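You operate a simulated robot arm through the tools that you are given. There is no shell and no other tool. Be economical: measure what you need, move in short steps, check, and stop when the job is done.

You are at the controls of a simulated robot arm. One attempt, no reset.

## Task
Oil the bare patch on the loose head, then lay the head in the top of the short cask.
Fine: wooden brush, oil from the green tin; put the brush back.

The check looks at the end state, three seconds after you hand in, the way a careful person would. Anything else that was tipped, shoved, dropped, spilled or broken makes it a failure.

## Robot
A 7-joint arm with a two-finger parallel gripper, fixed in place. Base frame: the origin is at the foot of the arm, x ahead of it, y to its left, z up; the work surface is at about z = 0.6. Units: m, rad, N and s.
With the tool pointing down near the work surface it reaches from about 0.16 to 0.66 m from the base axis. Its first joint turns from -1.152 to 1.152 rad. Payload 1.57 kg.
Tool frame: the origin (TCP) lies between the finger pads and is the grasp point; the fingertips stand 0.03 m ahead of it; z points along the fingers, y is the line along which they close. Largest opening 0.11 m; finger width 0.024, thickness 0.012; the body of the gripper, 0.048 by 0.112 m, starts 0.078 m behind the TCP.
Orientation is that of the tool frame in the base frame, as a unit quaternion [x, y, z, w]. With the fingers straight down and closing along the base's y, the tool's x points along the base's -x, its y along +y and its z along -z.

## Interface
- The arm moves only by the tool move_arm. Its arguments are lists of equal length, an entry for each row: "travel": the shift along the tool's x, y, z in units of 40 mm (1.0 is 40 mm), a list of three; "rotation": the turn, a rotation vector about the tool's x, y, z in units of 4 degrees (1.0 is 4 degrees), a list of three; "fingers": the gripper command, from -1 (shut) to 1 (fully open), values between in proportion. In form: {"travel": [[dx, dy, dz], ...], "rotation": [[rx, ry, rz], ...], "fingers": [fingers, ...]}. A call has 1 to 20 rows; each row shifts and turns the commanded pose from where the row before left it, along the tool's axes as they then stand. A call with a number of a shift or a turn outside -1 to 1 is refused whole. Each row takes 0.2 s and may step no farther than 0.05 m and 0.15 rad from the row before; otherwise, or with a gripper value out of range, the whole call is refused. A pose out of reach is approached as far as the arm can. The call stops where the force on the tool passes 40 N (or 10 N more than at its start, if that is more) or the arm is blocked; 0.2 s more then pass. Each finger travels about 0.108 m/s and halts on what it meets, pressing with about 30 N; the grip force reading is that of the motor and also rises with nothing between the fingers. The clock runs only during rows and for 0.2 s after the last one: add rows that do not move to give the fingers time. It gives the time, the measured TCP pose, the force on the tool (base axes), the opening and the grip force at its end, in the units of the frame above (readings bear some noise), and new pictures: "show" is both (left out), scene, wrist or none.
- Cameras (640 x 400 px; columns grow to the right, rows downward): "scene" is fixed at [0.1734, -0.3954, 1.4046]; the picture's right is [0.71, -0.70, 0.00], its down [-0.39, -0.39, -0.83] and it looks along [0.59, 0.59, -0.55] (base axes); focal length 240 px, centre (320, 200). "wrist" rides on the gripper at [0.07, 0.016, -0.141] in the tool frame; the picture's right is [-0.23, 0.97, 0.00], its down [-0.86, -0.20, -0.48] and it looks along [-0.47, -0.11, 0.88] (tool axes); focal length 222 px, centre (320, 200). There is no depth. A picture from a camera that has moved, and an enlarged one, comes with that camera's place and axes in the base frame and with its lens.
- enlarge(camera, box): a new picture of the part [left, top, right, bottom] of that camera's present view, enlarged. It takes no simulated time.
- finish_job(): hands the job in; it is judged then, once.

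Work in short steps. Places have to be worked out from the pictures, the camera data and where the tool is seen: move nearer, look again, correct. Check each grasp and each placing, and mend what went wrong. You have 120 turns and 200 pictures in all, those below and enlarged ones among them. Open the gripper and draw the arm clear of the work before you hand the job in, unless the task says otherwise; then end with one line.

The tools are called by a JSON object that holds its "op" and its "data". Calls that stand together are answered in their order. move_arm: Moves the arm, as the interface text tells. Its arguments: {"type":"object","properties":{"travel":{"type":"array","items":{"type":"array","items":{"type":"number"}}},"rotation":{"type":"array","items":{"type":"array","items":{"type":"number"}}},"fingers":{"type":"array","items":{"type":"number"}},"show":{"type":"string","enum":["both","scene","wrist","none"]}},"required":["travel","rotation","fingers"]} The other tools are called the same way: enlarge (camera, box) takes an enlarged picture of a part of a camera's view; finish_job () hands the job in.

At the start:

```text
clock: 0.0
tool_pos: [0.4192, 0.0833, 1.2392]
ee_rot: [0.0, 1.0, 0.0, 0.0]
force: [1.1, 1.0, -0.1]
gripper_width: 0.1099
grasp_force: 0.2
```

scene: 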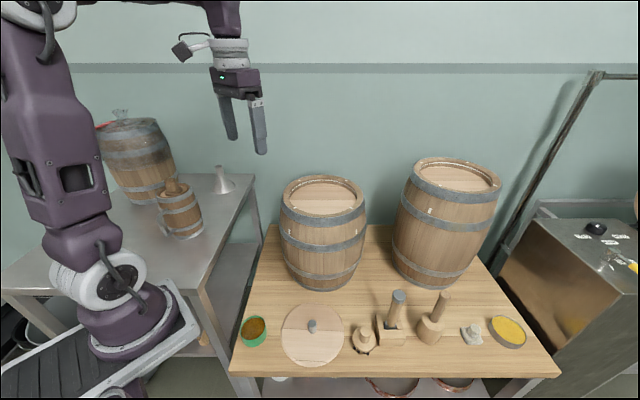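
wrist: 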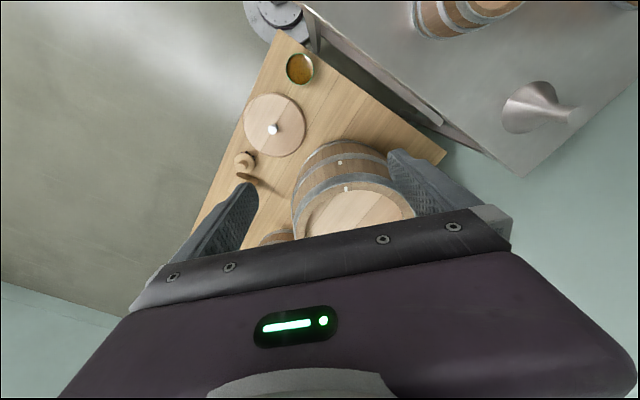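

The scene shows a table with two casks, the loose head with a knob, a green tin, brushes and a yellow tin. I look closer first.

{"op": "enlarge", "data": {"camera": "scene", "box": [230, 280, 390, 380]}}

{"op": "enlarge", "data": {"camera": "scene", "box": [370, 280, 530, 380]}}

{"op": "enlarge", "data": {"camera": "scene", "box": [260, 140, 520, 300]}}

```text
4.00 times, centred on (310, 330) of scene
camera zoom: at [0.1734, -0.3954, 1.4046], right [0.71, -0.7, 0.0], down [-0.39, -0.39, -0.83], along [0.59, 0.59, -0.55], focal length 961 px, centre (360, -320)
```

zoom: 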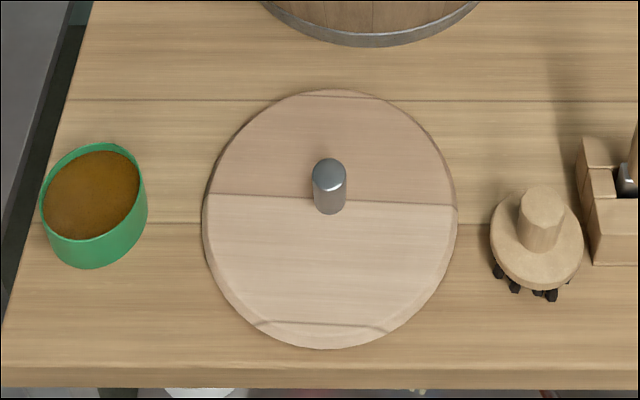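

```text
4.00 times, centred on (450, 330) of scene
camera zoom: at [0.1734, -0.3954, 1.4046], right [0.71, -0.7, 0.0], down [-0.39, -0.39, -0.83], along [0.59, 0.59, -0.55], focal length 961 px, centre (-200, -320)
```

zoom: 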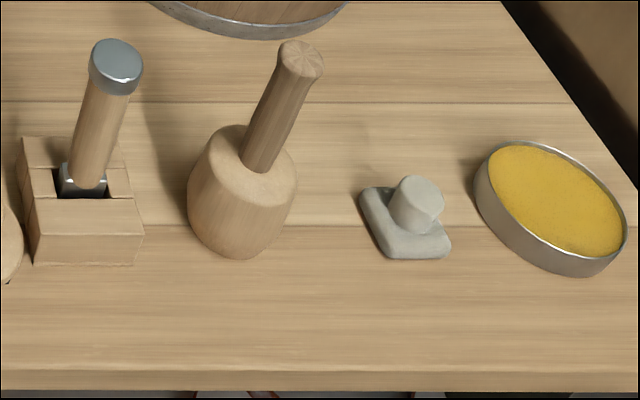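

```text
2.46 times, centred on (390, 220) of scene
camera zoom: at [0.1734, -0.3954, 1.4046], right [0.71, -0.7, 0.0], down [-0.39, -0.39, -0.83], along [0.59, 0.59, -0.55], focal length 591 px, centre (148, 151)
```

zoom: 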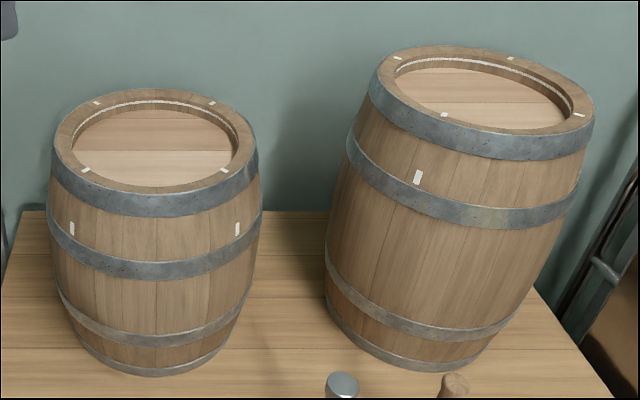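

The brush sits near (0.55,-0.22), the head near (0.455,-0.077) and the green tin near (0.315,0.045). I'll move the wrist camera over the head and brush to look closely.

{"op": "move_arm", "data": {"travel": [[0.1, -0.45, 0.7], [0.1, -0.45, 0.7], [0.1, -0.45, 0.7], [0.1, -0.45, 0.7], [0.1, -0.45, 0.7], [0.1, -0.45, 0.7], [0.1, -0.45, 0.7], [0.1, -0.45, 0.7], [0.1, -0.45, 0.7], [0.1, -0.45, 0.7]], "rotation": [[0, 0, 0], [0, 0, 0], [0, 0, 0], [0, 0, 0], [0, 0, 0], [0, 0, 0], [0, 0, 0], [0, 0, 0], [0, 0, 0], [0, 0, 0]], "fingers": [1, 1, 1, 1, 1, 1, 1, 1, 1, 1]}}

```text
clock: 2.2
tool_pos: [0.3791, -0.0989, 0.9576]
ee_rot: [0.0, 1.0, 0.0, 0.0]
force: [-0.6, 0.0, 0.5]
gripper_width: 0.1097
grasp_force: 0.1
camera wrist: at [0.3081, -0.0826, 1.1004], right [0.23, 0.97, 0.0], down [0.85, -0.2, 0.48], along [0.47, -0.11, -0.88], focal length 222 px, centre (320, 200)
```

scene: 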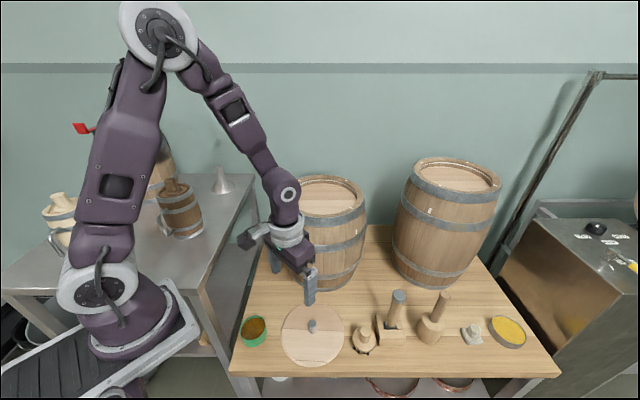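
wrist: 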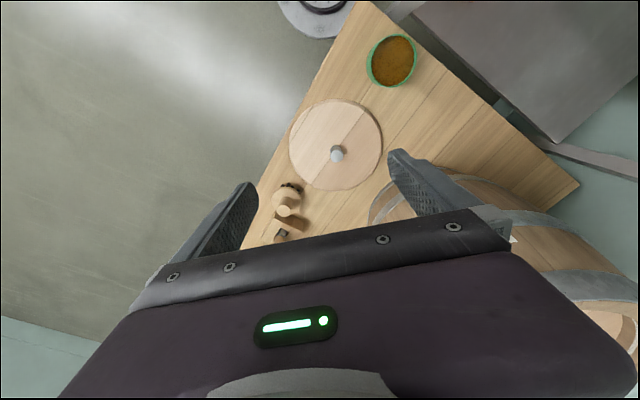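

The head knob is confirmed near (0.454,-0.079). I enlarge the head and brush from here.

{"op": "enlarge", "data": {"camera": "wrist", "box": [270, 85, 398, 205]}}

{"op": "enlarge", "data": {"camera": "wrist", "box": [240, 165, 340, 245]}}

{"op": "enlarge", "data": {"camera": "wrist", "box": [350, 20, 430, 100]}}

```text
3.33 times, centred on (334, 145) of wrist
camera zoom: at [0.3081, -0.0826, 1.1004], right [0.23, 0.97, 0.0], down [0.85, -0.2, 0.48], along [0.47, -0.11, -0.88], focal length 740 px, centre (273, 383)
```

zoom: 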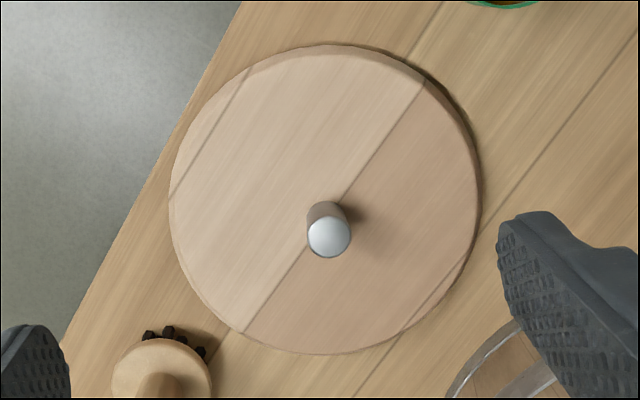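

```text
5.00 times, centred on (290, 205) of wrist
camera zoom: at [0.3081, -0.0826, 1.1004], right [0.23, 0.97, 0.0], down [0.85, -0.2, 0.48], along [0.47, -0.11, -0.88], focal length 1111 px, centre (470, 175)
```

zoom: 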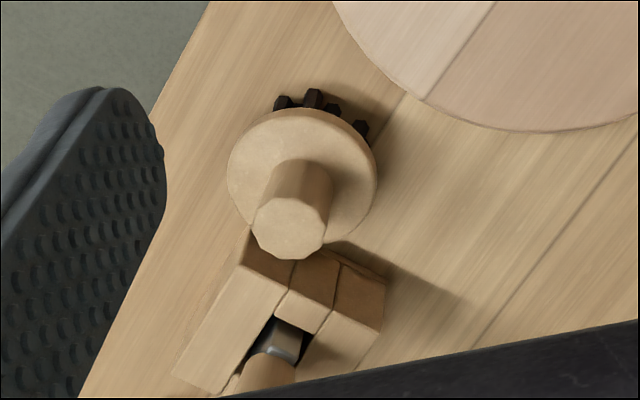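

```text
5.00 times, centred on (390, 60) of wrist
camera zoom: at [0.3081, -0.0826, 1.1004], right [0.23, 0.97, 0.0], down [0.85, -0.2, 0.48], along [0.47, -0.11, -0.88], focal length 1111 px, centre (-30, 900)
```

zoom: 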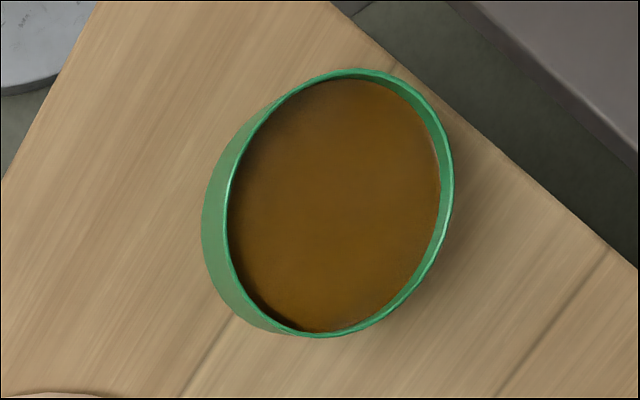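

Triangulated: brush upright at (0.546,-0.220), disc top about z=0.63, handle top about 0.67; the chisel stands at about (0.617,-0.265) to z≈0.82. I move above the brush at z≈0.9 and turn 32° so the fingers stay clear of the chisel.

{"op": "move_arm", "data": {"travel": [[-0.696, -0.504, 0.25], [-0.696, -0.504, 0.25], [-0.696, -0.504, 0.25], [-0.696, -0.504, 0.25], [-0.696, -0.504, 0.25], [-0.696, -0.504, 0.25], [0, 0, 0], [0, 0, 0], [0, 0, 0], [0, 0, 0], [0, 0, 0], [0, 0, 0], [0, 0, 0], [0, 0, 0]], "rotation": [[0, 0, 0], [0, 0, 0], [0, 0, 0], [0, 0, 0], [0, 0, 0], [0, 0, 0], [0, 0, 1], [0, 0, 1], [0, 0, 1], [0, 0, 1], [0, 0, 1], [0, 0, 1], [0, 0, 1], [0, 0, 1]], "fingers": [0.4, 0.4, 0.4, 0.4, 0.4, 0.4, 0.4, 0.4, 0.4, 0.4, 0.4, 0.4, 0.4, 0.4]}}

```text
clock: 5.2
tool_pos: [0.5449, -0.2191, 0.9012]
ee_rot: [0.276, 0.961, 0.0, 0.0]
force: [0.7, 0.4, 0.6]
gripper_width: 0.0771
grasp_force: 0.0
camera wrist: at [0.4945, -0.1676, 1.0423], right [0.71, 0.7, 0.0], down [0.62, -0.62, 0.48], along [0.34, -0.34, -0.88], focal length 222 px, centre (320, 200)
```

scene: 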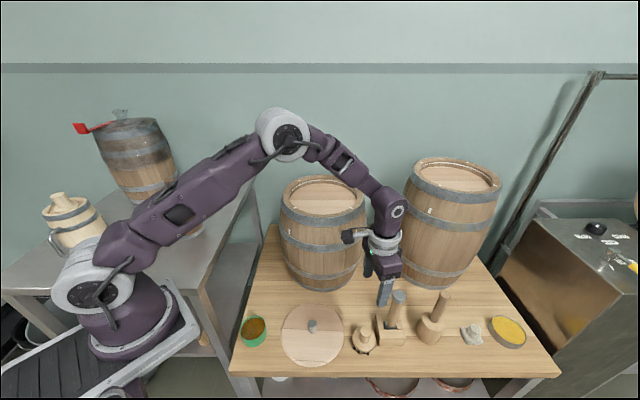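
wrist: 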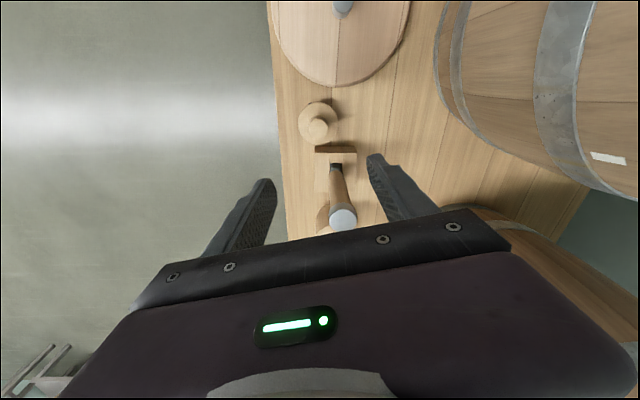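

Handle centre now reads about (0.541,-0.217), chisel ~8 cm away as expected. I descend to z≈0.71 and look.

{"op": "move_arm", "data": {"travel": [[0.08, 0.0, 0.8], [0, 0, 0.8], [0, 0, 0.8], [0, 0, 0.8], [0, 0, 0.8], [0, 0, 0.75]], "rotation": [[0, 0, 0], [0, 0, 0], [0, 0, 0], [0, 0, 0], [0, 0, 0], [0, 0, 0]], "fingers": [0.4, 0.4, 0.4, 0.4, 0.4, 0.4]}}

{"op": "enlarge", "data": {"camera": "scene", "box": [310, 270, 438, 350]}}

{"op": "enlarge", "data": {"camera": "wrist", "box": [220, 80, 420, 205]}}

```text
clock: 6.6
tool_pos: [0.5421, -0.2171, 0.7068]
ee_rot: [0.276, 0.961, -0.001, 0.0]
force: [0.0, -0.3, 1.3]
gripper_width: 0.0772
grasp_force: 0.1
camera wrist: at [0.4919, -0.1663, 0.8486], right [0.71, 0.71, 0.0], down [0.62, -0.62, 0.48], along [0.34, -0.34, -0.88], focal length 222 px, centre (320, 200)
```

scene: 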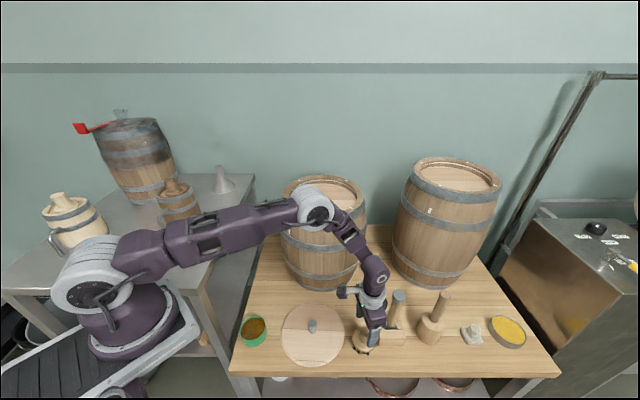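
wrist: 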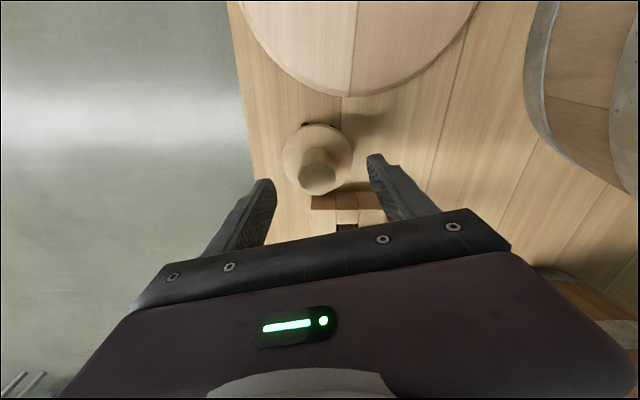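

```text
5.00 times, centred on (374, 310) of scene
camera zoom: at [0.1734, -0.3954, 1.4046], right [0.71, -0.7, 0.0], down [-0.39, -0.39, -0.83], along [0.59, 0.59, -0.55], focal length 1201 px, centre (50, -350)
```

zoom: 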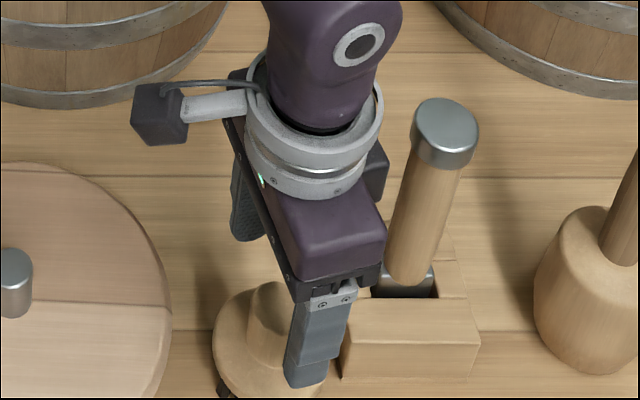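

```text
3.20 times, centred on (320, 142) of wrist
camera zoom: at [0.4919, -0.1663, 0.8486], right [0.71, 0.71, 0.0], down [0.62, -0.62, 0.48], along [0.34, -0.34, -0.88], focal length 711 px, centre (320, 384)
```

zoom: 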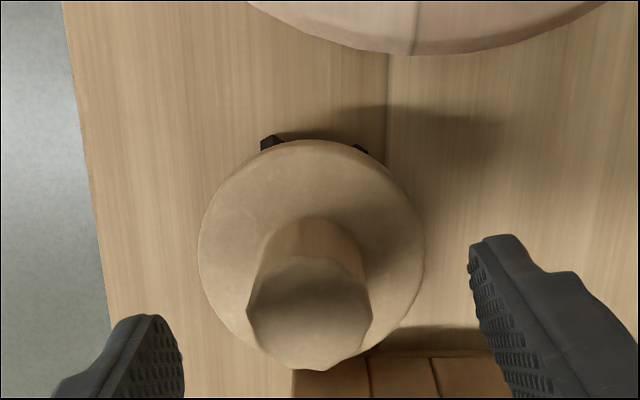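

Handle centre is (0.540,-0.218), top z≈0.68, disc top z≈0.628. I descend with the tips just above the disc and grip.

{"op": "move_arm", "data": {"travel": [[0.04, -0.04, 0.5], [0, 0, 0.53], [0, 0, 0], [0, 0, 0], [0, 0, 0], [0, 0, 0]], "rotation": [[0, 0, 0], [0, 0, 0], [0, 0, 0], [0, 0, 0], [0, 0, 0], [0, 0, 0]], "fingers": [0.4, 0.4, 0.4, -1, -1, -1]}}

{"op": "enlarge", "data": {"camera": "wrist", "box": [220, 80, 420, 205]}}

```text
clock: 8.0
tool_pos: [0.54, -0.2189, 0.6661]
ee_rot: [0.276, 0.961, 0.0, 0.0]
force: [1.5, 0.7, 2.3]
gripper_width: 0.0318
grasp_force: 30.5
camera wrist: at [0.4893, -0.1672, 0.8084], right [0.71, 0.71, 0.0], down [0.62, -0.62, 0.48], along [0.34, -0.34, -0.88], focal length 222 px, centre (320, 200)
```

scene: 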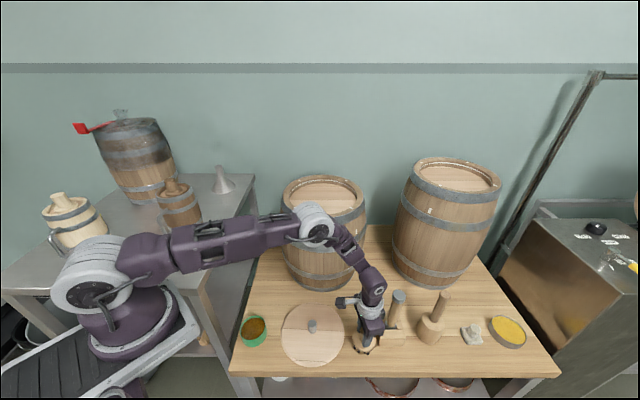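
wrist: 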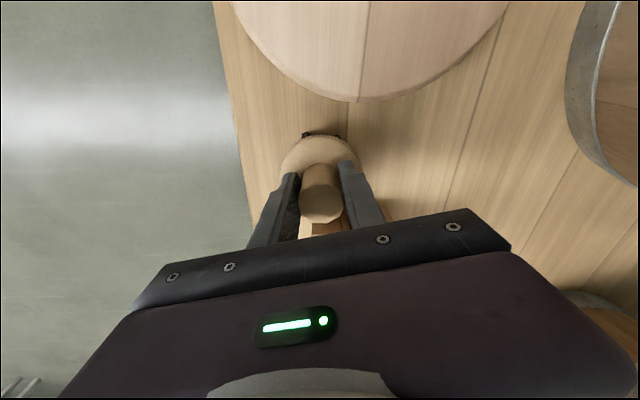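

```text
3.20 times, centred on (320, 142) of wrist
camera zoom: at [0.4893, -0.1672, 0.8084], right [0.71, 0.71, 0.0], down [0.62, -0.62, 0.48], along [0.34, -0.34, -0.88], focal length 711 px, centre (320, 384)
```

zoom: 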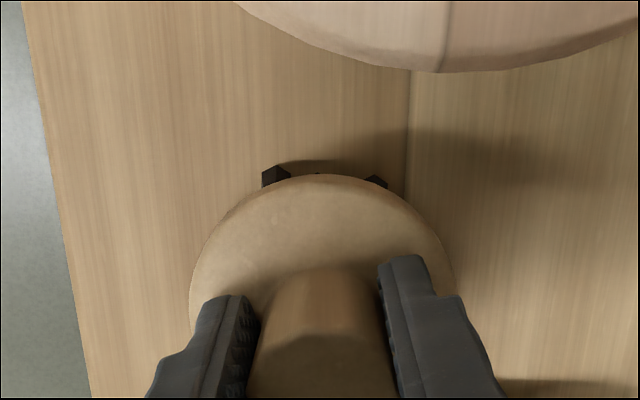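

Gripped (width 0.032), bristle bottom is ~0.066 below the TCP. I lift to z≈0.80 and carry it over the green tin.

{"op": "move_arm", "data": {"travel": [[0, 0, -0.67], [0, 0, -0.67], [0, 0, -0.67], [0, 0, -0.67], [0, 0, -0.67], [0.752, 0.238, 0], [0.752, 0.238, 0], [0.752, 0.238, 0], [0.752, 0.238, 0], [0.752, 0.238, 0], [0.752, 0.238, 0], [0.752, 0.238, 0], [0.752, 0.238, 0], [0.752, 0.238, 0], [0.752, 0.238, 0]], "rotation": [[0, 0, 0], [0, 0, 0], [0, 0, 0], [0, 0, 0], [0, 0, 0], [0, 0, 0], [0, 0, 0], [0, 0, 0], [0, 0, 0], [0, 0, 0], [0, 0, 0], [0, 0, 0], [0, 0, 0], [0, 0, 0], [0, 0, 0]], "fingers": [-1, -1, -1, -1, -1, -1, -1, -1, -1, -1, -1, -1, -1, -1, -1]}}

{"op": "enlarge", "data": {"camera": "scene", "box": [220, 280, 348, 360]}}

{"op": "enlarge", "data": {"camera": "scene", "box": [330, 290, 458, 370]}}

```text
clock: 11.2
tool_pos: [0.3368, 0.0258, 0.8025]
ee_rot: [0.275, 0.961, -0.001, 0.0]
force: [0.5, -0.1, -0.9]
gripper_width: 0.0318
grasp_force: 30.4
camera wrist: at [0.2859, 0.0755, 0.9448], right [0.71, 0.71, 0.0], down [0.62, -0.62, 0.48], along [0.34, -0.34, -0.88], focal length 222 px, centre (320, 200)
```

scene: 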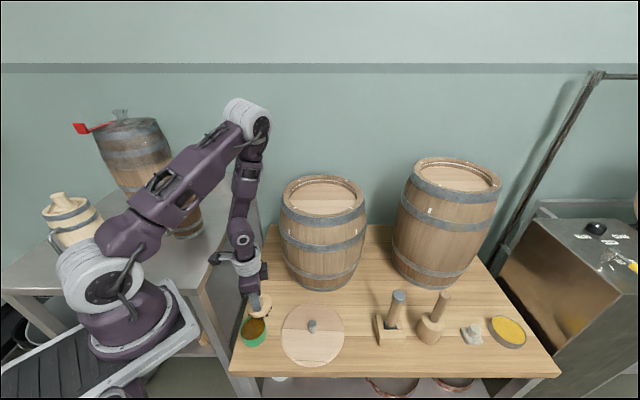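
wrist: 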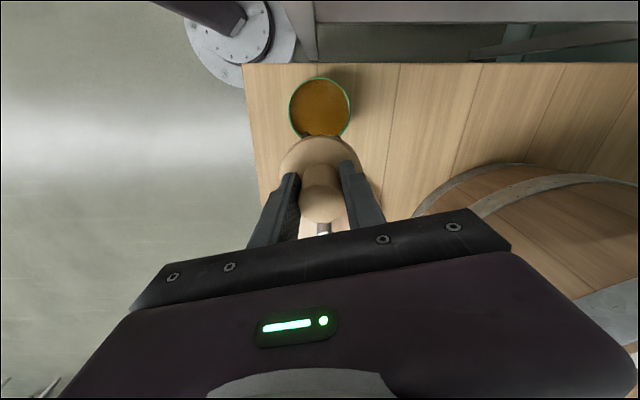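

```text
5.00 times, centred on (284, 320) of scene
camera zoom: at [0.1734, -0.3954, 1.4046], right [0.71, -0.7, 0.0], down [-0.39, -0.39, -0.83], along [0.59, 0.59, -0.55], focal length 1201 px, centre (500, -400)
```

zoom: 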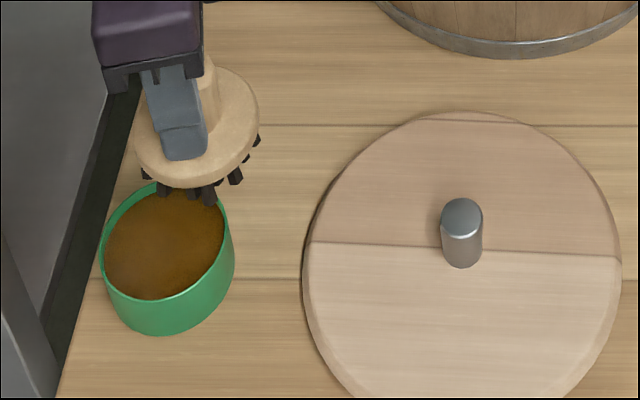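

```text
5.00 times, centred on (394, 330) of scene
camera zoom: at [0.1734, -0.3954, 1.4046], right [0.71, -0.7, 0.0], down [-0.39, -0.39, -0.83], along [0.59, 0.59, -0.55], focal length 1201 px, centre (-50, -450)
```

zoom: 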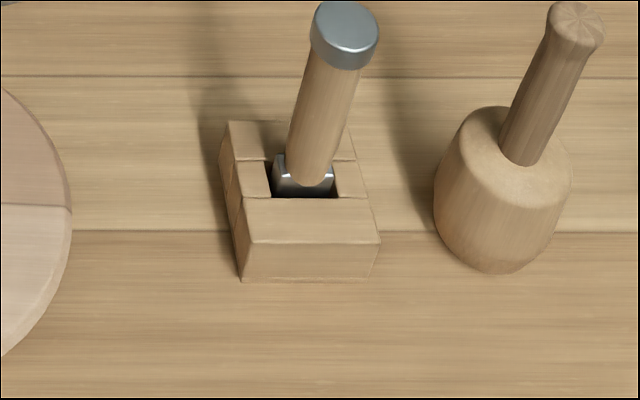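

The tin seems only about 8 cm wide, against a 7 cm brush disc, so centring matters. I enlarge the wrist view to measure it.

{"op": "enlarge", "data": {"camera": "wrist", "box": [256, 60, 384, 140]}}

{"op": "enlarge", "data": {"camera": "scene", "box": [230, 305, 278, 350]}}

```text
5.00 times, centred on (320, 100) of wrist
camera zoom: at [0.2859, 0.0755, 0.9448], right [0.71, 0.71, 0.0], down [0.62, -0.62, 0.48], along [0.34, -0.34, -0.88], focal length 1111 px, centre (320, 700)
```

zoom: 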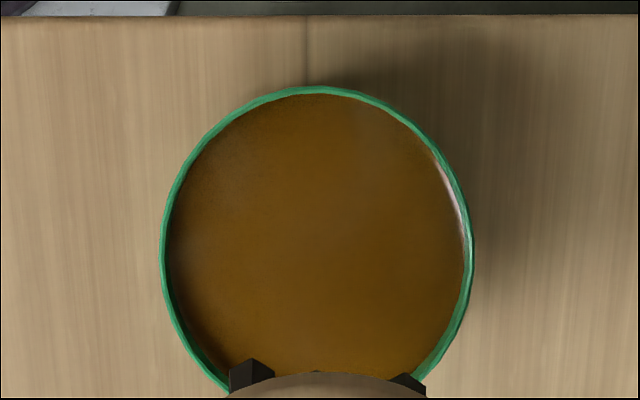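

```text
8.89 times, centred on (254, 328) of scene
camera zoom: at [0.1734, -0.3954, 1.4046], right [0.71, -0.7, 0.0], down [-0.39, -0.39, -0.83], along [0.59, 0.59, -0.55], focal length 2135 px, centre (907, -933)
```

zoom: 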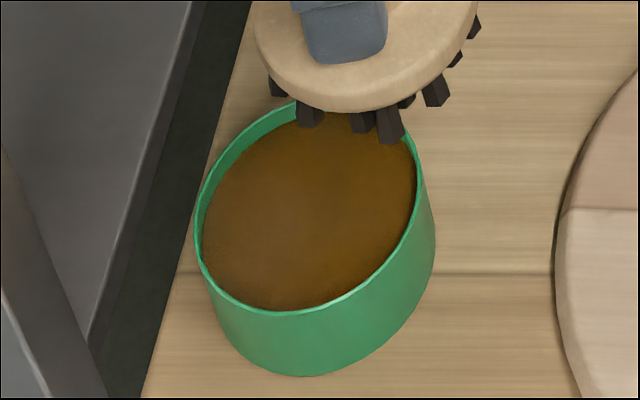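

Rim centre ≈ (0.312,0.050), outer diameter ≈ 8.2 cm. I move over it and stop with the bristle tips ~1.5 cm above the rim to check centring.

{"op": "move_arm", "data": {"travel": [[0.43, 0.09, 0], [0.427, 0.09, 0], [0, 0, 0.7], [0, 0, 0.7], [0, 0, 0.75], [0, 0, 0]], "rotation": [[0, 0, 0], [0, 0, 0], [0, 0, 0], [0, 0, 0], [0, 0, 0], [0, 0, 0]], "fingers": [-1, -1, -1, -1, -1, -1], "show": "none"}}

{"op": "enlarge", "data": {"camera": "scene", "box": [222, 295, 286, 355]}}

{"op": "enlarge", "data": {"camera": "wrist", "box": [240, 100, 400, 240]}}

```text
clock: 12.2
tool_pos: [0.3148, 0.044, 0.7547]
ee_rot: [0.279, 0.96, -0.001, 0.003]
force: [22.6, -35.9, 3.3]
gripper_width: 0.032
grasp_force: 30.5
stopped in row 5: the force on the tool passed its limit (the readings are from after the stop); the commanded pose is now the measured one
```

```text
6.67 times, centred on (254, 325) of scene
camera zoom: at [0.1739, -0.3964, 1.4043], right [0.71, -0.7, 0.0], down [-0.39, -0.39, -0.83], along [0.59, 0.59, -0.55], focal length 1601 px, centre (760, -633)
```

zoom: 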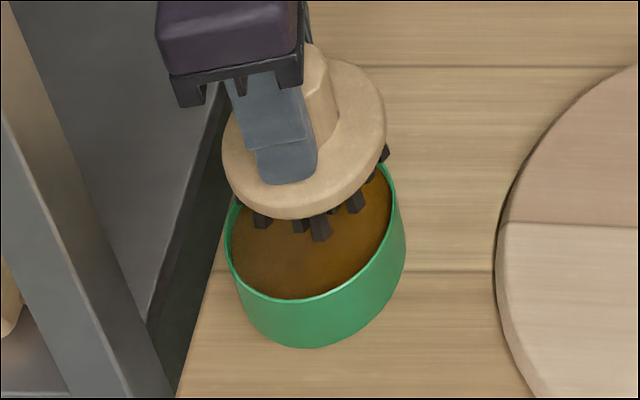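

```text
2.86 times, centred on (320, 170) of wrist
camera zoom: at [0.2634, 0.0946, 0.8961], right [0.72, 0.7, 0.0], down [0.61, -0.63, 0.48], along [0.34, -0.35, -0.88], focal length 635 px, centre (320, 286)
```

zoom: 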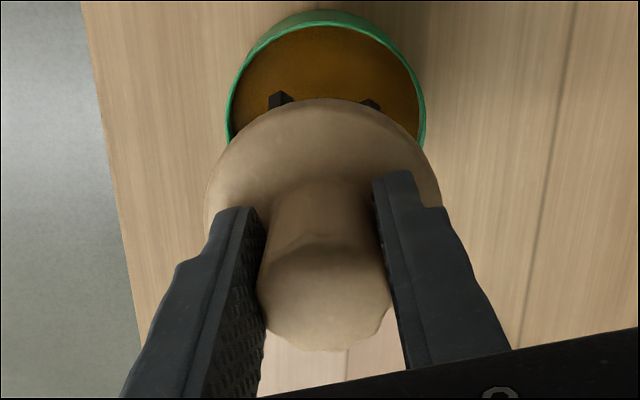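

A sideways force stopped the arm – something on the camera side of the gripper touched something. I back up slightly the way I came and look.

{"op": "move_arm", "data": {"travel": [[-0.3, -0.1, -0.5], [0, 0, -0.4]], "rotation": [[0, 0, 0], [0, 0, 0]], "fingers": [-1, -1]}}

{"op": "enlarge", "data": {"camera": "scene", "box": [60, 80, 300, 230]}}

{"op": "enlarge", "data": {"camera": "scene", "box": [170, 210, 330, 310]}}

```text
clock: 12.8
tool_pos: [0.3197, 0.0359, 0.7915]
ee_rot: [0.28, 0.96, -0.001, 0.001]
force: [-0.1, 0.0, -0.6]
gripper_width: 0.032
grasp_force: 29.4
camera wrist: at [0.27, 0.0871, 0.9339], right [0.71, 0.7, 0.0], down [0.61, -0.63, 0.48], along [0.34, -0.34, -0.88], focal length 222 px, centre (320, 200)
```

scene: 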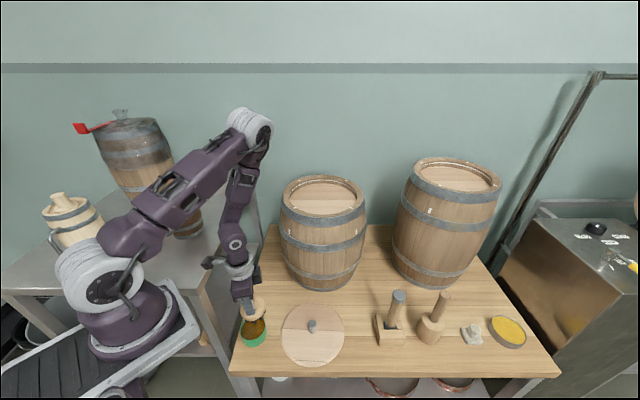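
wrist: 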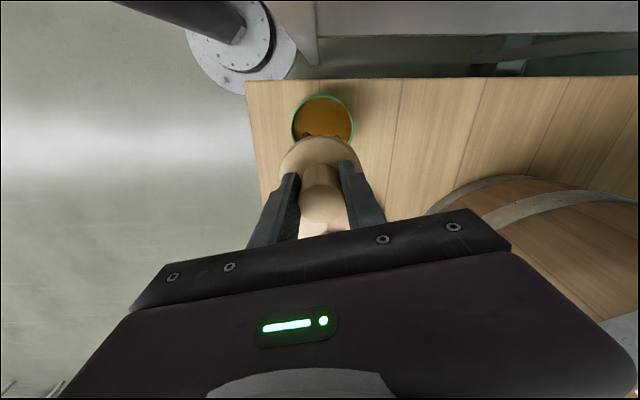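

```text
2.67 times, centred on (180, 155) of scene
camera zoom: at [0.1734, -0.3954, 1.4046], right [0.71, -0.7, 0.0], down [-0.39, -0.39, -0.83], along [0.59, 0.59, -0.55], focal length 640 px, centre (693, 320)
```

zoom: 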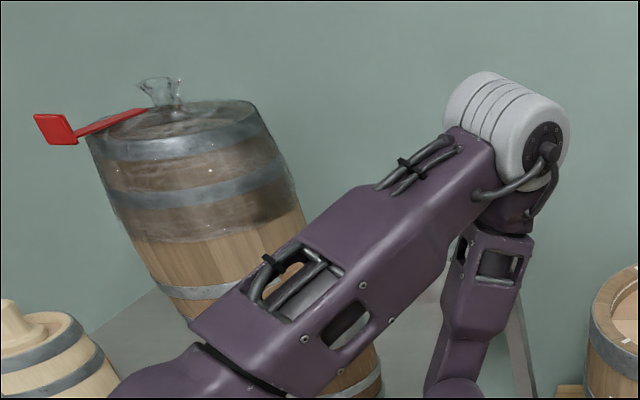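

```text
4.00 times, centred on (250, 260) of scene
camera zoom: at [0.1734, -0.3954, 1.4046], right [0.71, -0.7, 0.0], down [-0.39, -0.39, -0.83], along [0.59, 0.59, -0.55], focal length 961 px, centre (600, -40)
```

zoom: 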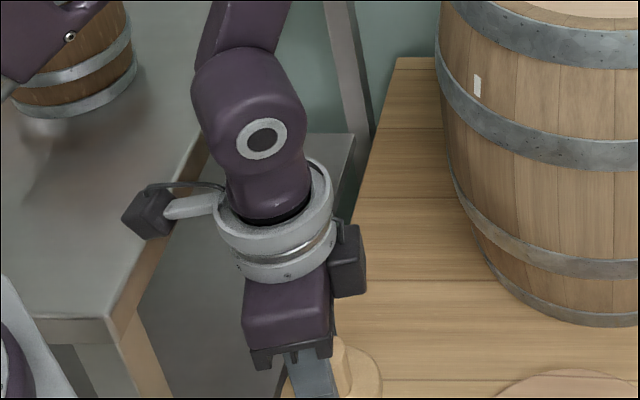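

The camera box (tool +x side) met the edge of the higher side table. I'll back off, and turn the gripper so the camera faces −y, away from that table.

{"op": "move_arm", "data": {"travel": [[-0.72, -0.2, -0.25], [-0.72, -0.2, -0.25], [-0.72, -0.2, -0.25], [0, 0, 0], [0, 0, 0], [0, 0, 0], [0, 0, 0], [0, 0, 0], [0, 0, 0], [0, 0, 0], [0, 0, 0], [0, 0, 0], [0, 0, 0], [0, 0, 0], [0, 0, 0], [0, 0, 0], [0, 0, 0], [0, 0, 0]], "rotation": [[0, 0, 0], [0, 0, 0], [0, 0, 0], [0, 0, -1], [0, 0, -1], [0, 0, -1], [0, 0, -1], [0, 0, -1], [0, 0, -1], [0, 0, -1], [0, 0, -1], [0, 0, -1], [0, 0, -1], [0, 0, -1], [0, 0, -1], [0, 0, -1], [0, 0, -1], [0, 0, -1]], "fingers": [-1, -1, -1, -1, -1, -1, -1, -1, -1, -1, -1, -1, -1, -1, -1, -1, -1, -1], "show": "scene"}}

```text
clock: 16.6
tool_pos: [0.3804, -0.0314, 0.8211]
ee_rot: [-0.237, 0.971, -0.001, 0.001]
force: [-0.1, -0.2, -0.8]
gripper_width: 0.0322
grasp_force: 30.4
```

scene: 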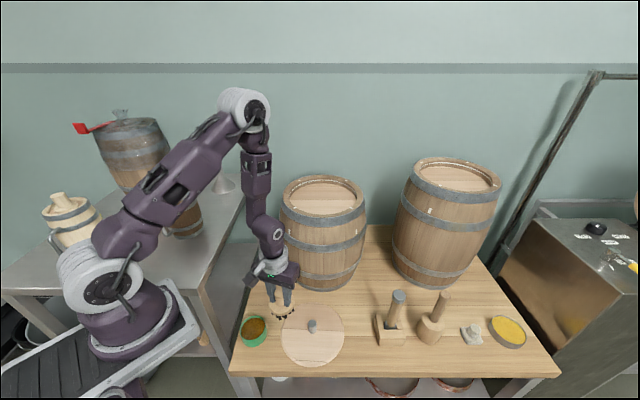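

Clear now. Continuing the turn by another 64°.

{"op": "move_arm", "data": {"travel": [[0, 0, 0], [0, 0, 0], [0, 0, 0], [0, 0, 0], [0, 0, 0], [0, 0, 0], [0, 0, 0], [0, 0, 0], [0, 0, 0], [0, 0, 0], [0, 0, 0], [0, 0, 0], [0, 0, 0], [0, 0, 0], [0, 0, 0], [0, 0, 0]], "rotation": [[0, 0, -1], [0, 0, -1], [0, 0, -1], [0, 0, -1], [0, 0, -1], [0, 0, -1], [0, 0, -1], [0, 0, -1], [0, 0, -1], [0, 0, -1], [0, 0, -1], [0, 0, -1], [0, 0, -1], [0, 0, -1], [0, 0, -1], [0, 0, -1]], "fingers": [-1, -1, -1, -1, -1, -1, -1, -1, -1, -1, -1, -1, -1, -1, -1, -1]}}

```text
clock: 20.0
tool_pos: [0.3819, -0.0305, 0.821]
ee_rot: [0.717, -0.697, 0.001, -0.001]
force: [0.3, 0.0, -1.1]
gripper_width: 0.0323
grasp_force: 30.0
camera wrist: at [0.3665, -0.1009, 0.9631], right [-0.98, 0.2, 0.0], down [0.18, 0.86, 0.48], along [0.1, 0.47, -0.88], focal length 222 px, centre (320, 200)
```

scene: 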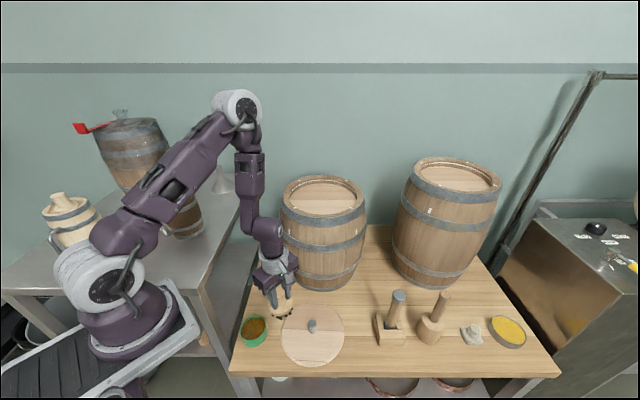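
wrist: 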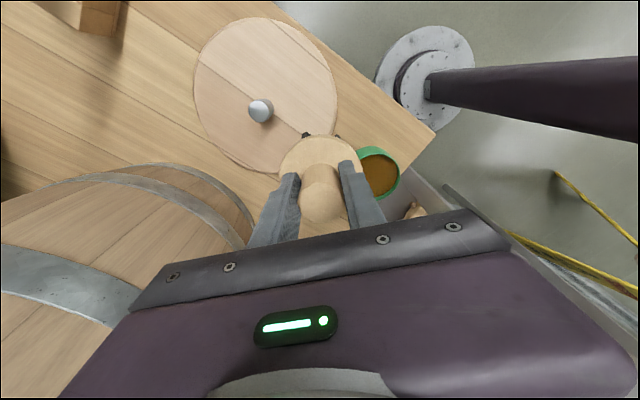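

Tool x now points to −y. I move over the tin at z≈0.80.

{"op": "move_arm", "data": {"travel": [[-0.687, 0.564, 0.1], [-0.687, 0.564, 0.1], [-0.687, 0.564, 0.1], [0, 0, 0.4], [0, 0, 0]], "rotation": [[0, 0, 0], [0, 0, 0], [0, 0, 0], [0, 0, 0], [0, 0, 0]], "fingers": [-1, -1, -1, -1, -1]}}

{"op": "enlarge", "data": {"camera": "scene", "box": [200, 240, 328, 360]}}

{"op": "enlarge", "data": {"camera": "wrist", "box": [240, 80, 400, 220]}}

```text
clock: 21.2
tool_pos: [0.3116, 0.0515, 0.7927]
ee_rot: [0.716, -0.698, 0.0, 0.0]
force: [-0.5, 0.0, -1.1]
gripper_width: 0.0318
grasp_force: 29.4
camera wrist: at [0.2969, -0.0196, 0.9352], right [-0.98, 0.2, 0.0], down [0.18, 0.86, 0.48], along [0.1, 0.47, -0.88], focal length 222 px, centre (320, 200)
```

scene: 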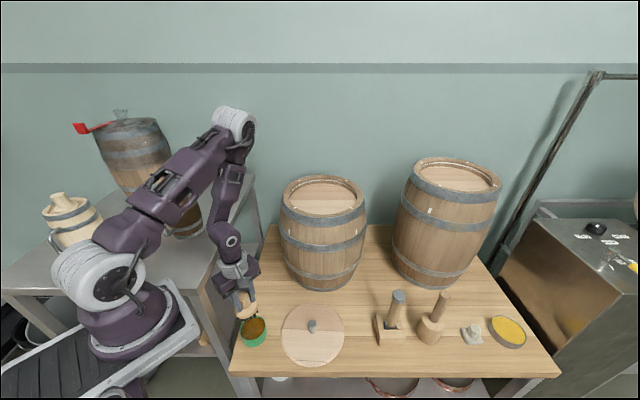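
wrist: 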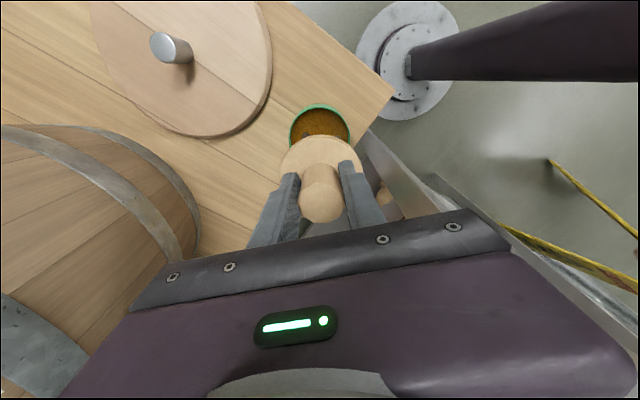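

```text
3.33 times, centred on (264, 300) of scene
camera zoom: at [0.1734, -0.3954, 1.4046], right [0.71, -0.7, 0.0], down [-0.39, -0.39, -0.83], along [0.59, 0.59, -0.55], focal length 801 px, centre (507, -133)
```

zoom: 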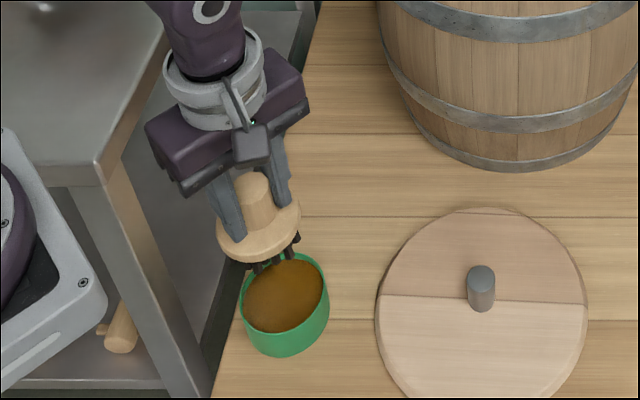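

```text
2.86 times, centred on (320, 150) of wrist
camera zoom: at [0.2969, -0.0196, 0.9352], right [-0.98, 0.2, 0.0], down [0.18, 0.86, 0.48], along [0.1, 0.47, -0.88], focal length 635 px, centre (320, 343)
```

zoom: 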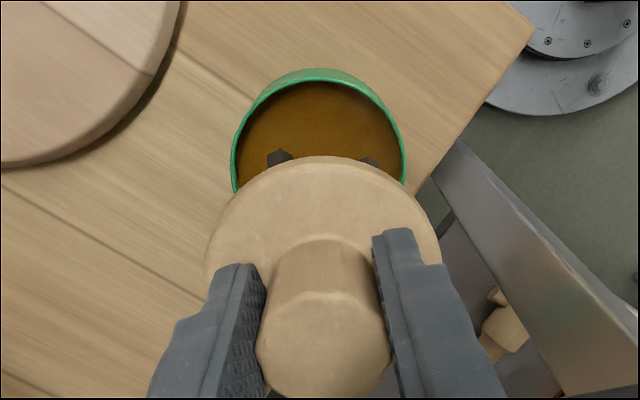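

Rim centre re-measured at (0.3125,0.0495); the brush is centred on the TCP. I descend until the bristle tips are just above the rim.

{"op": "move_arm", "data": {"travel": [[0.05, -0.01, 0.6], [0, 0, 0.6], [0, 0, 0.6], [0, 0, 0.1], [0, 0, 0]], "rotation": [[0, 0, 0], [0, 0, 0], [0, 0, 0], [0, 0, 0], [0, 0, 0]], "fingers": [-1, -1, -1, -1, -1], "show": "none"}}

{"op": "enlarge", "data": {"camera": "scene", "box": [222, 295, 286, 355]}}

{"op": "enlarge", "data": {"camera": "wrist", "box": [240, 80, 400, 220]}}

```text
clock: 22.4
tool_pos: [0.3103, 0.0476, 0.7151]
ee_rot: [0.716, -0.698, 0.001, 0.0]
force: [0.7, 0.5, -1.0]
gripper_width: 0.032
grasp_force: 30.2
```

```text
6.67 times, centred on (254, 325) of scene
camera zoom: at [0.1734, -0.3954, 1.4046], right [0.71, -0.7, 0.0], down [-0.39, -0.39, -0.83], along [0.59, 0.59, -0.55], focal length 1601 px, centre (760, -633)
```

zoom: 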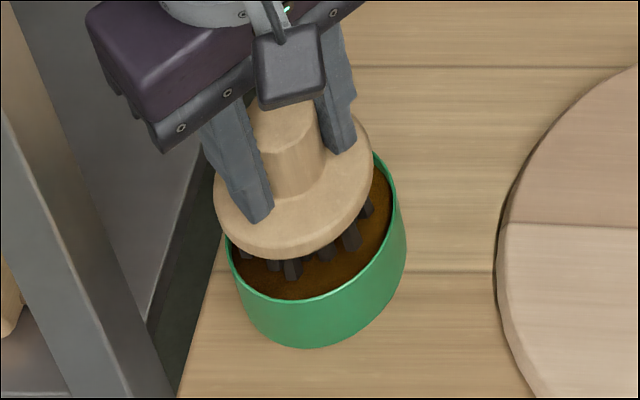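

```text
2.86 times, centred on (320, 150) of wrist
camera zoom: at [0.2964, -0.0223, 0.8578], right [-0.98, 0.2, 0.0], down [0.18, 0.86, 0.48], along [0.1, 0.47, -0.88], focal length 635 px, centre (320, 343)
```

zoom: 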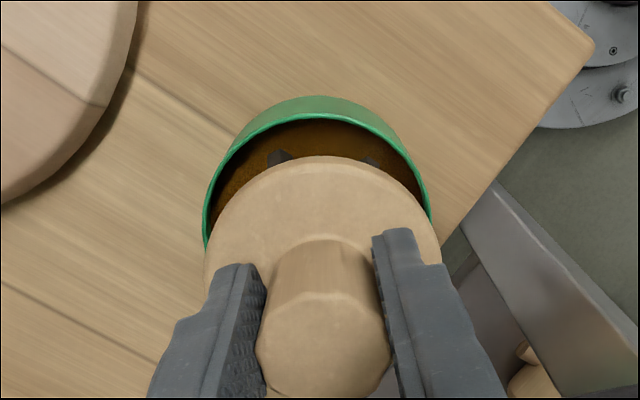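

Rim centre from here is (0.313,0.0505), brush is ~2.5 mm short in both axes. I correct and dip slowly.

{"op": "move_arm", "data": {"travel": [[-0.06, -0.06, 0], [0, 0, 0.2], [0, 0, 0.2], [0, 0, 0]], "rotation": [[0, 0, 0], [0, 0, 0], [0, 0, 0], [0, 0, 0]], "fingers": [-1, -1, -1, -1], "show": "none"}}

{"op": "enlarge", "data": {"camera": "scene", "box": [222, 295, 286, 355]}}

{"op": "enlarge", "data": {"camera": "wrist", "box": [240, 80, 400, 220]}}

```text
clock: 23.2
tool_pos: [0.3132, 0.0486, 0.7019]
ee_rot: [0.716, -0.698, 0.001, 0.0]
force: [-0.9, 1.1, 19.3]
gripper_width: 0.032
grasp_force: 30.3
stopped in row 4: the force on the tool passed its limit (the readings are from after the stop); the commanded pose is now the measured one
```

```text
6.67 times, centred on (254, 325) of scene
camera zoom: at [0.1732, -0.3954, 1.4046], right [0.71, -0.7, 0.0], down [-0.39, -0.39, -0.83], along [0.59, 0.59, -0.55], focal length 1601 px, centre (760, -633)
```

zoom: 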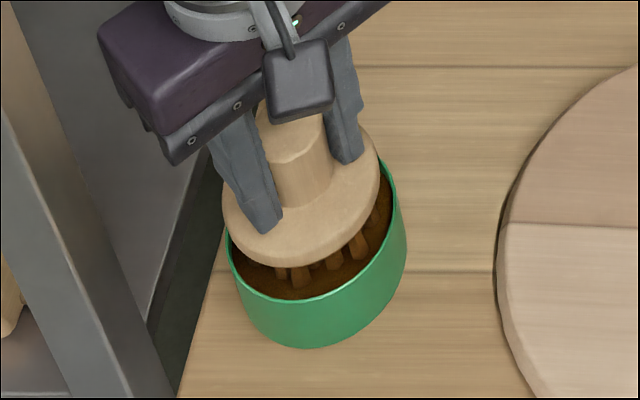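

```text
2.86 times, centred on (320, 150) of wrist
camera zoom: at [0.2988, -0.0208, 0.8443], right [-0.98, 0.2, 0.0], down [0.18, 0.86, 0.48], along [0.1, 0.47, -0.88], focal length 635 px, centre (320, 343)
```

zoom: 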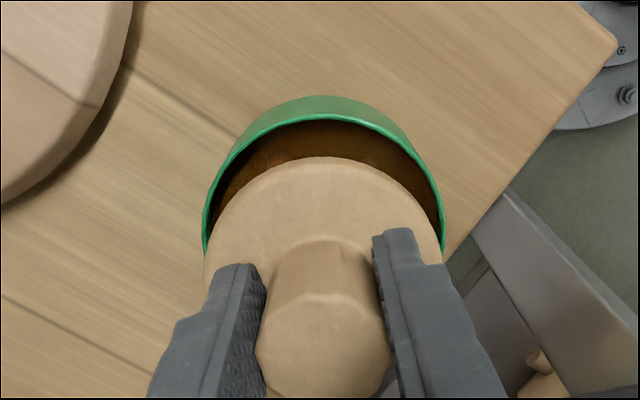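

The bristles have turned oil-brown, so the brush is loaded (oil surface reached at TCP z≈0.702). I lift straight up and check for drips.

{"op": "move_arm", "data": {"travel": [[0, 0, -0.2], [0, 0, -0.4], [0, 0, -0.6], [0, 0, -0.6], [0, 0, 0], [0, 0, 0]], "rotation": [[0, 0, 0], [0, 0, 0], [0, 0, 0], [0, 0, 0], [0, 0, 0], [0, 0, 0]], "fingers": [-1, -1, -1, -1, -1, -1]}}

{"op": "enlarge", "data": {"camera": "scene", "box": [210, 280, 338, 360]}}

{"op": "enlarge", "data": {"camera": "wrist", "box": [60, 0, 300, 150]}}

```text
clock: 24.6
tool_pos: [0.315, 0.0502, 0.7733]
ee_rot: [0.716, -0.698, 0.002, -0.001]
force: [0.0, 0.1, -0.9]
gripper_width: 0.0317
grasp_force: 29.8
camera wrist: at [0.2994, -0.0199, 0.9157], right [-0.98, 0.2, 0.0], down [0.18, 0.86, 0.48], along [0.1, 0.47, -0.88], focal length 222 px, centre (320, 200)
```

scene: 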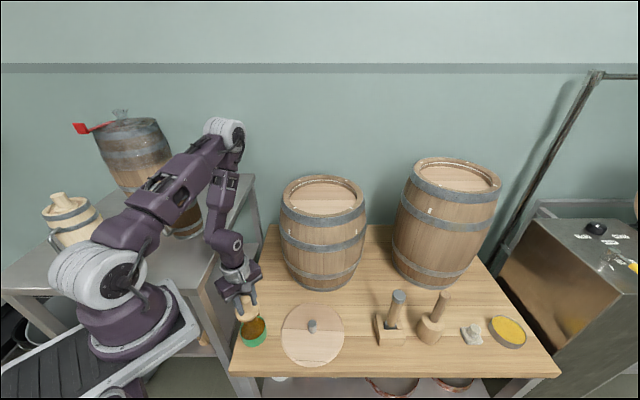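
wrist: 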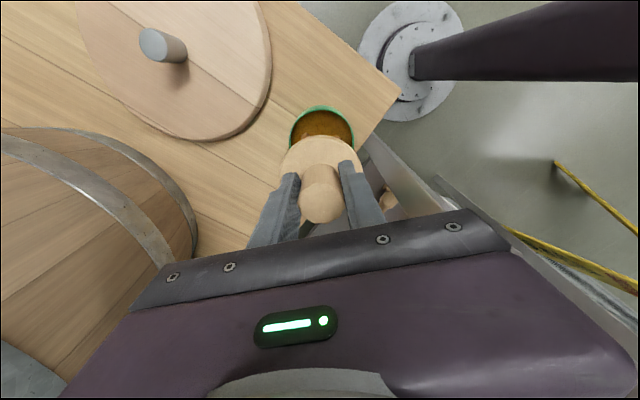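

```text
5.00 times, centred on (274, 320) of scene
camera zoom: at [0.1734, -0.3954, 1.4046], right [0.71, -0.7, 0.0], down [-0.39, -0.39, -0.83], along [0.59, 0.59, -0.55], focal length 1201 px, centre (550, -400)
```

zoom: 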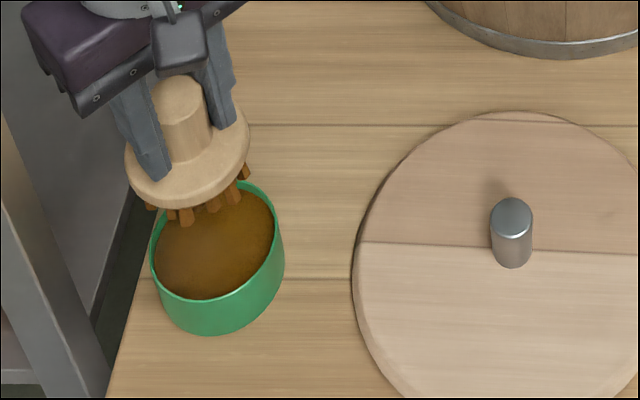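

```text
2.67 times, centred on (180, 75) of wrist
camera zoom: at [0.2994, -0.0199, 0.9157], right [-0.98, 0.2, 0.0], down [0.18, 0.86, 0.48], along [0.1, 0.47, -0.88], focal length 592 px, centre (693, 533)
```

zoom: 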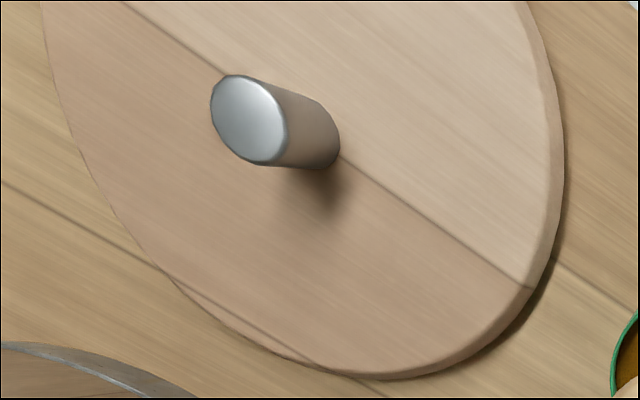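

Loaded with no drips on the table. The head's top is about z=0.617 and the knob (radius 0.013, top 0.652) at (0.454,-0.080); I move to the start of the pale half, near (0.405,-0.052), and lower to just above it.

{"op": "move_arm", "data": {"travel": [[0.652, -0.548, 0], [0.652, -0.548, 0], [0.652, -0.548, 0], [0.652, -0.548, 0], [0, 0, 0.6], [0, 0, 0.6], [0, 0, 0.6], [0, 0, 0]], "rotation": [[0, 0, 0], [0, 0, 0], [0, 0, 0], [0, 0, 0], [0, 0, 0], [0, 0, 0], [0, 0, 0], [0, 0, 0]], "fingers": [-1, -1, -1, -1, -1, -1, -1, -1]}}

{"op": "enlarge", "data": {"camera": "scene", "box": [240, 290, 368, 370]}}

{"op": "enlarge", "data": {"camera": "wrist", "box": [180, 60, 380, 185]}}

```text
clock: 26.4
tool_pos: [0.4035, -0.0512, 0.7007]
ee_rot: [0.717, -0.697, 0.002, -0.001]
force: [-0.3, 0.7, -0.5]
gripper_width: 0.0318
grasp_force: 29.9
camera wrist: at [0.389, -0.1211, 0.8433], right [-0.98, 0.2, 0.0], down [0.18, 0.86, 0.48], along [0.1, 0.47, -0.88], focal length 222 px, centre (320, 200)
```

scene: 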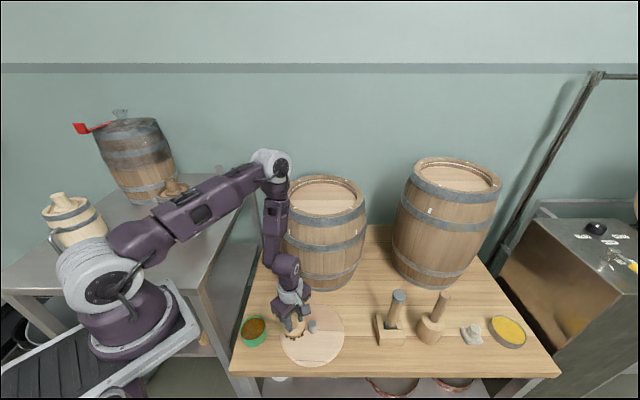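
wrist: 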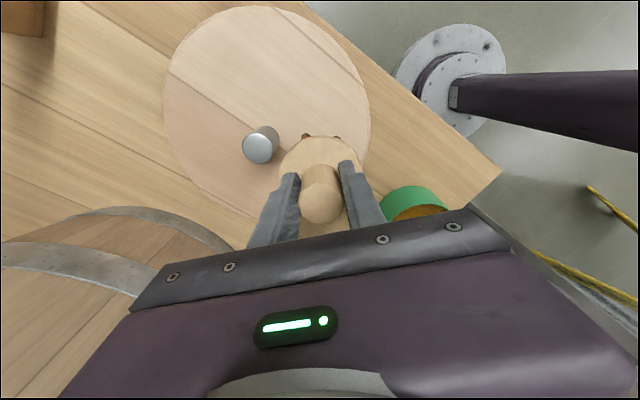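

```text
5.00 times, centred on (304, 330) of scene
camera zoom: at [0.1734, -0.3954, 1.4046], right [0.71, -0.7, 0.0], down [-0.39, -0.39, -0.83], along [0.59, 0.59, -0.55], focal length 1201 px, centre (400, -450)
```

zoom: 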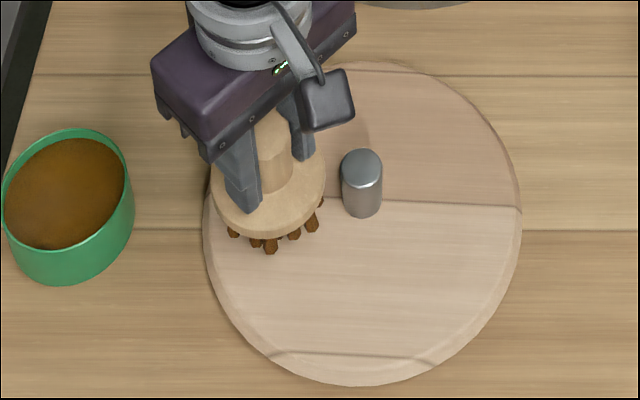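

```text
3.20 times, centred on (280, 122) of wrist
camera zoom: at [0.389, -0.1211, 0.8433], right [-0.98, 0.2, 0.0], down [0.18, 0.86, 0.48], along [0.1, 0.47, -0.88], focal length 711 px, centre (448, 448)
```

zoom: 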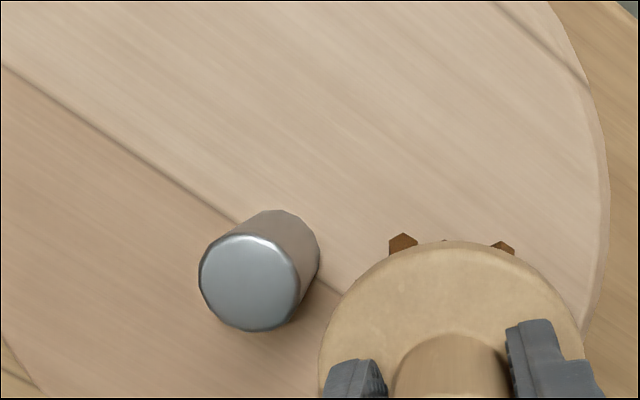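

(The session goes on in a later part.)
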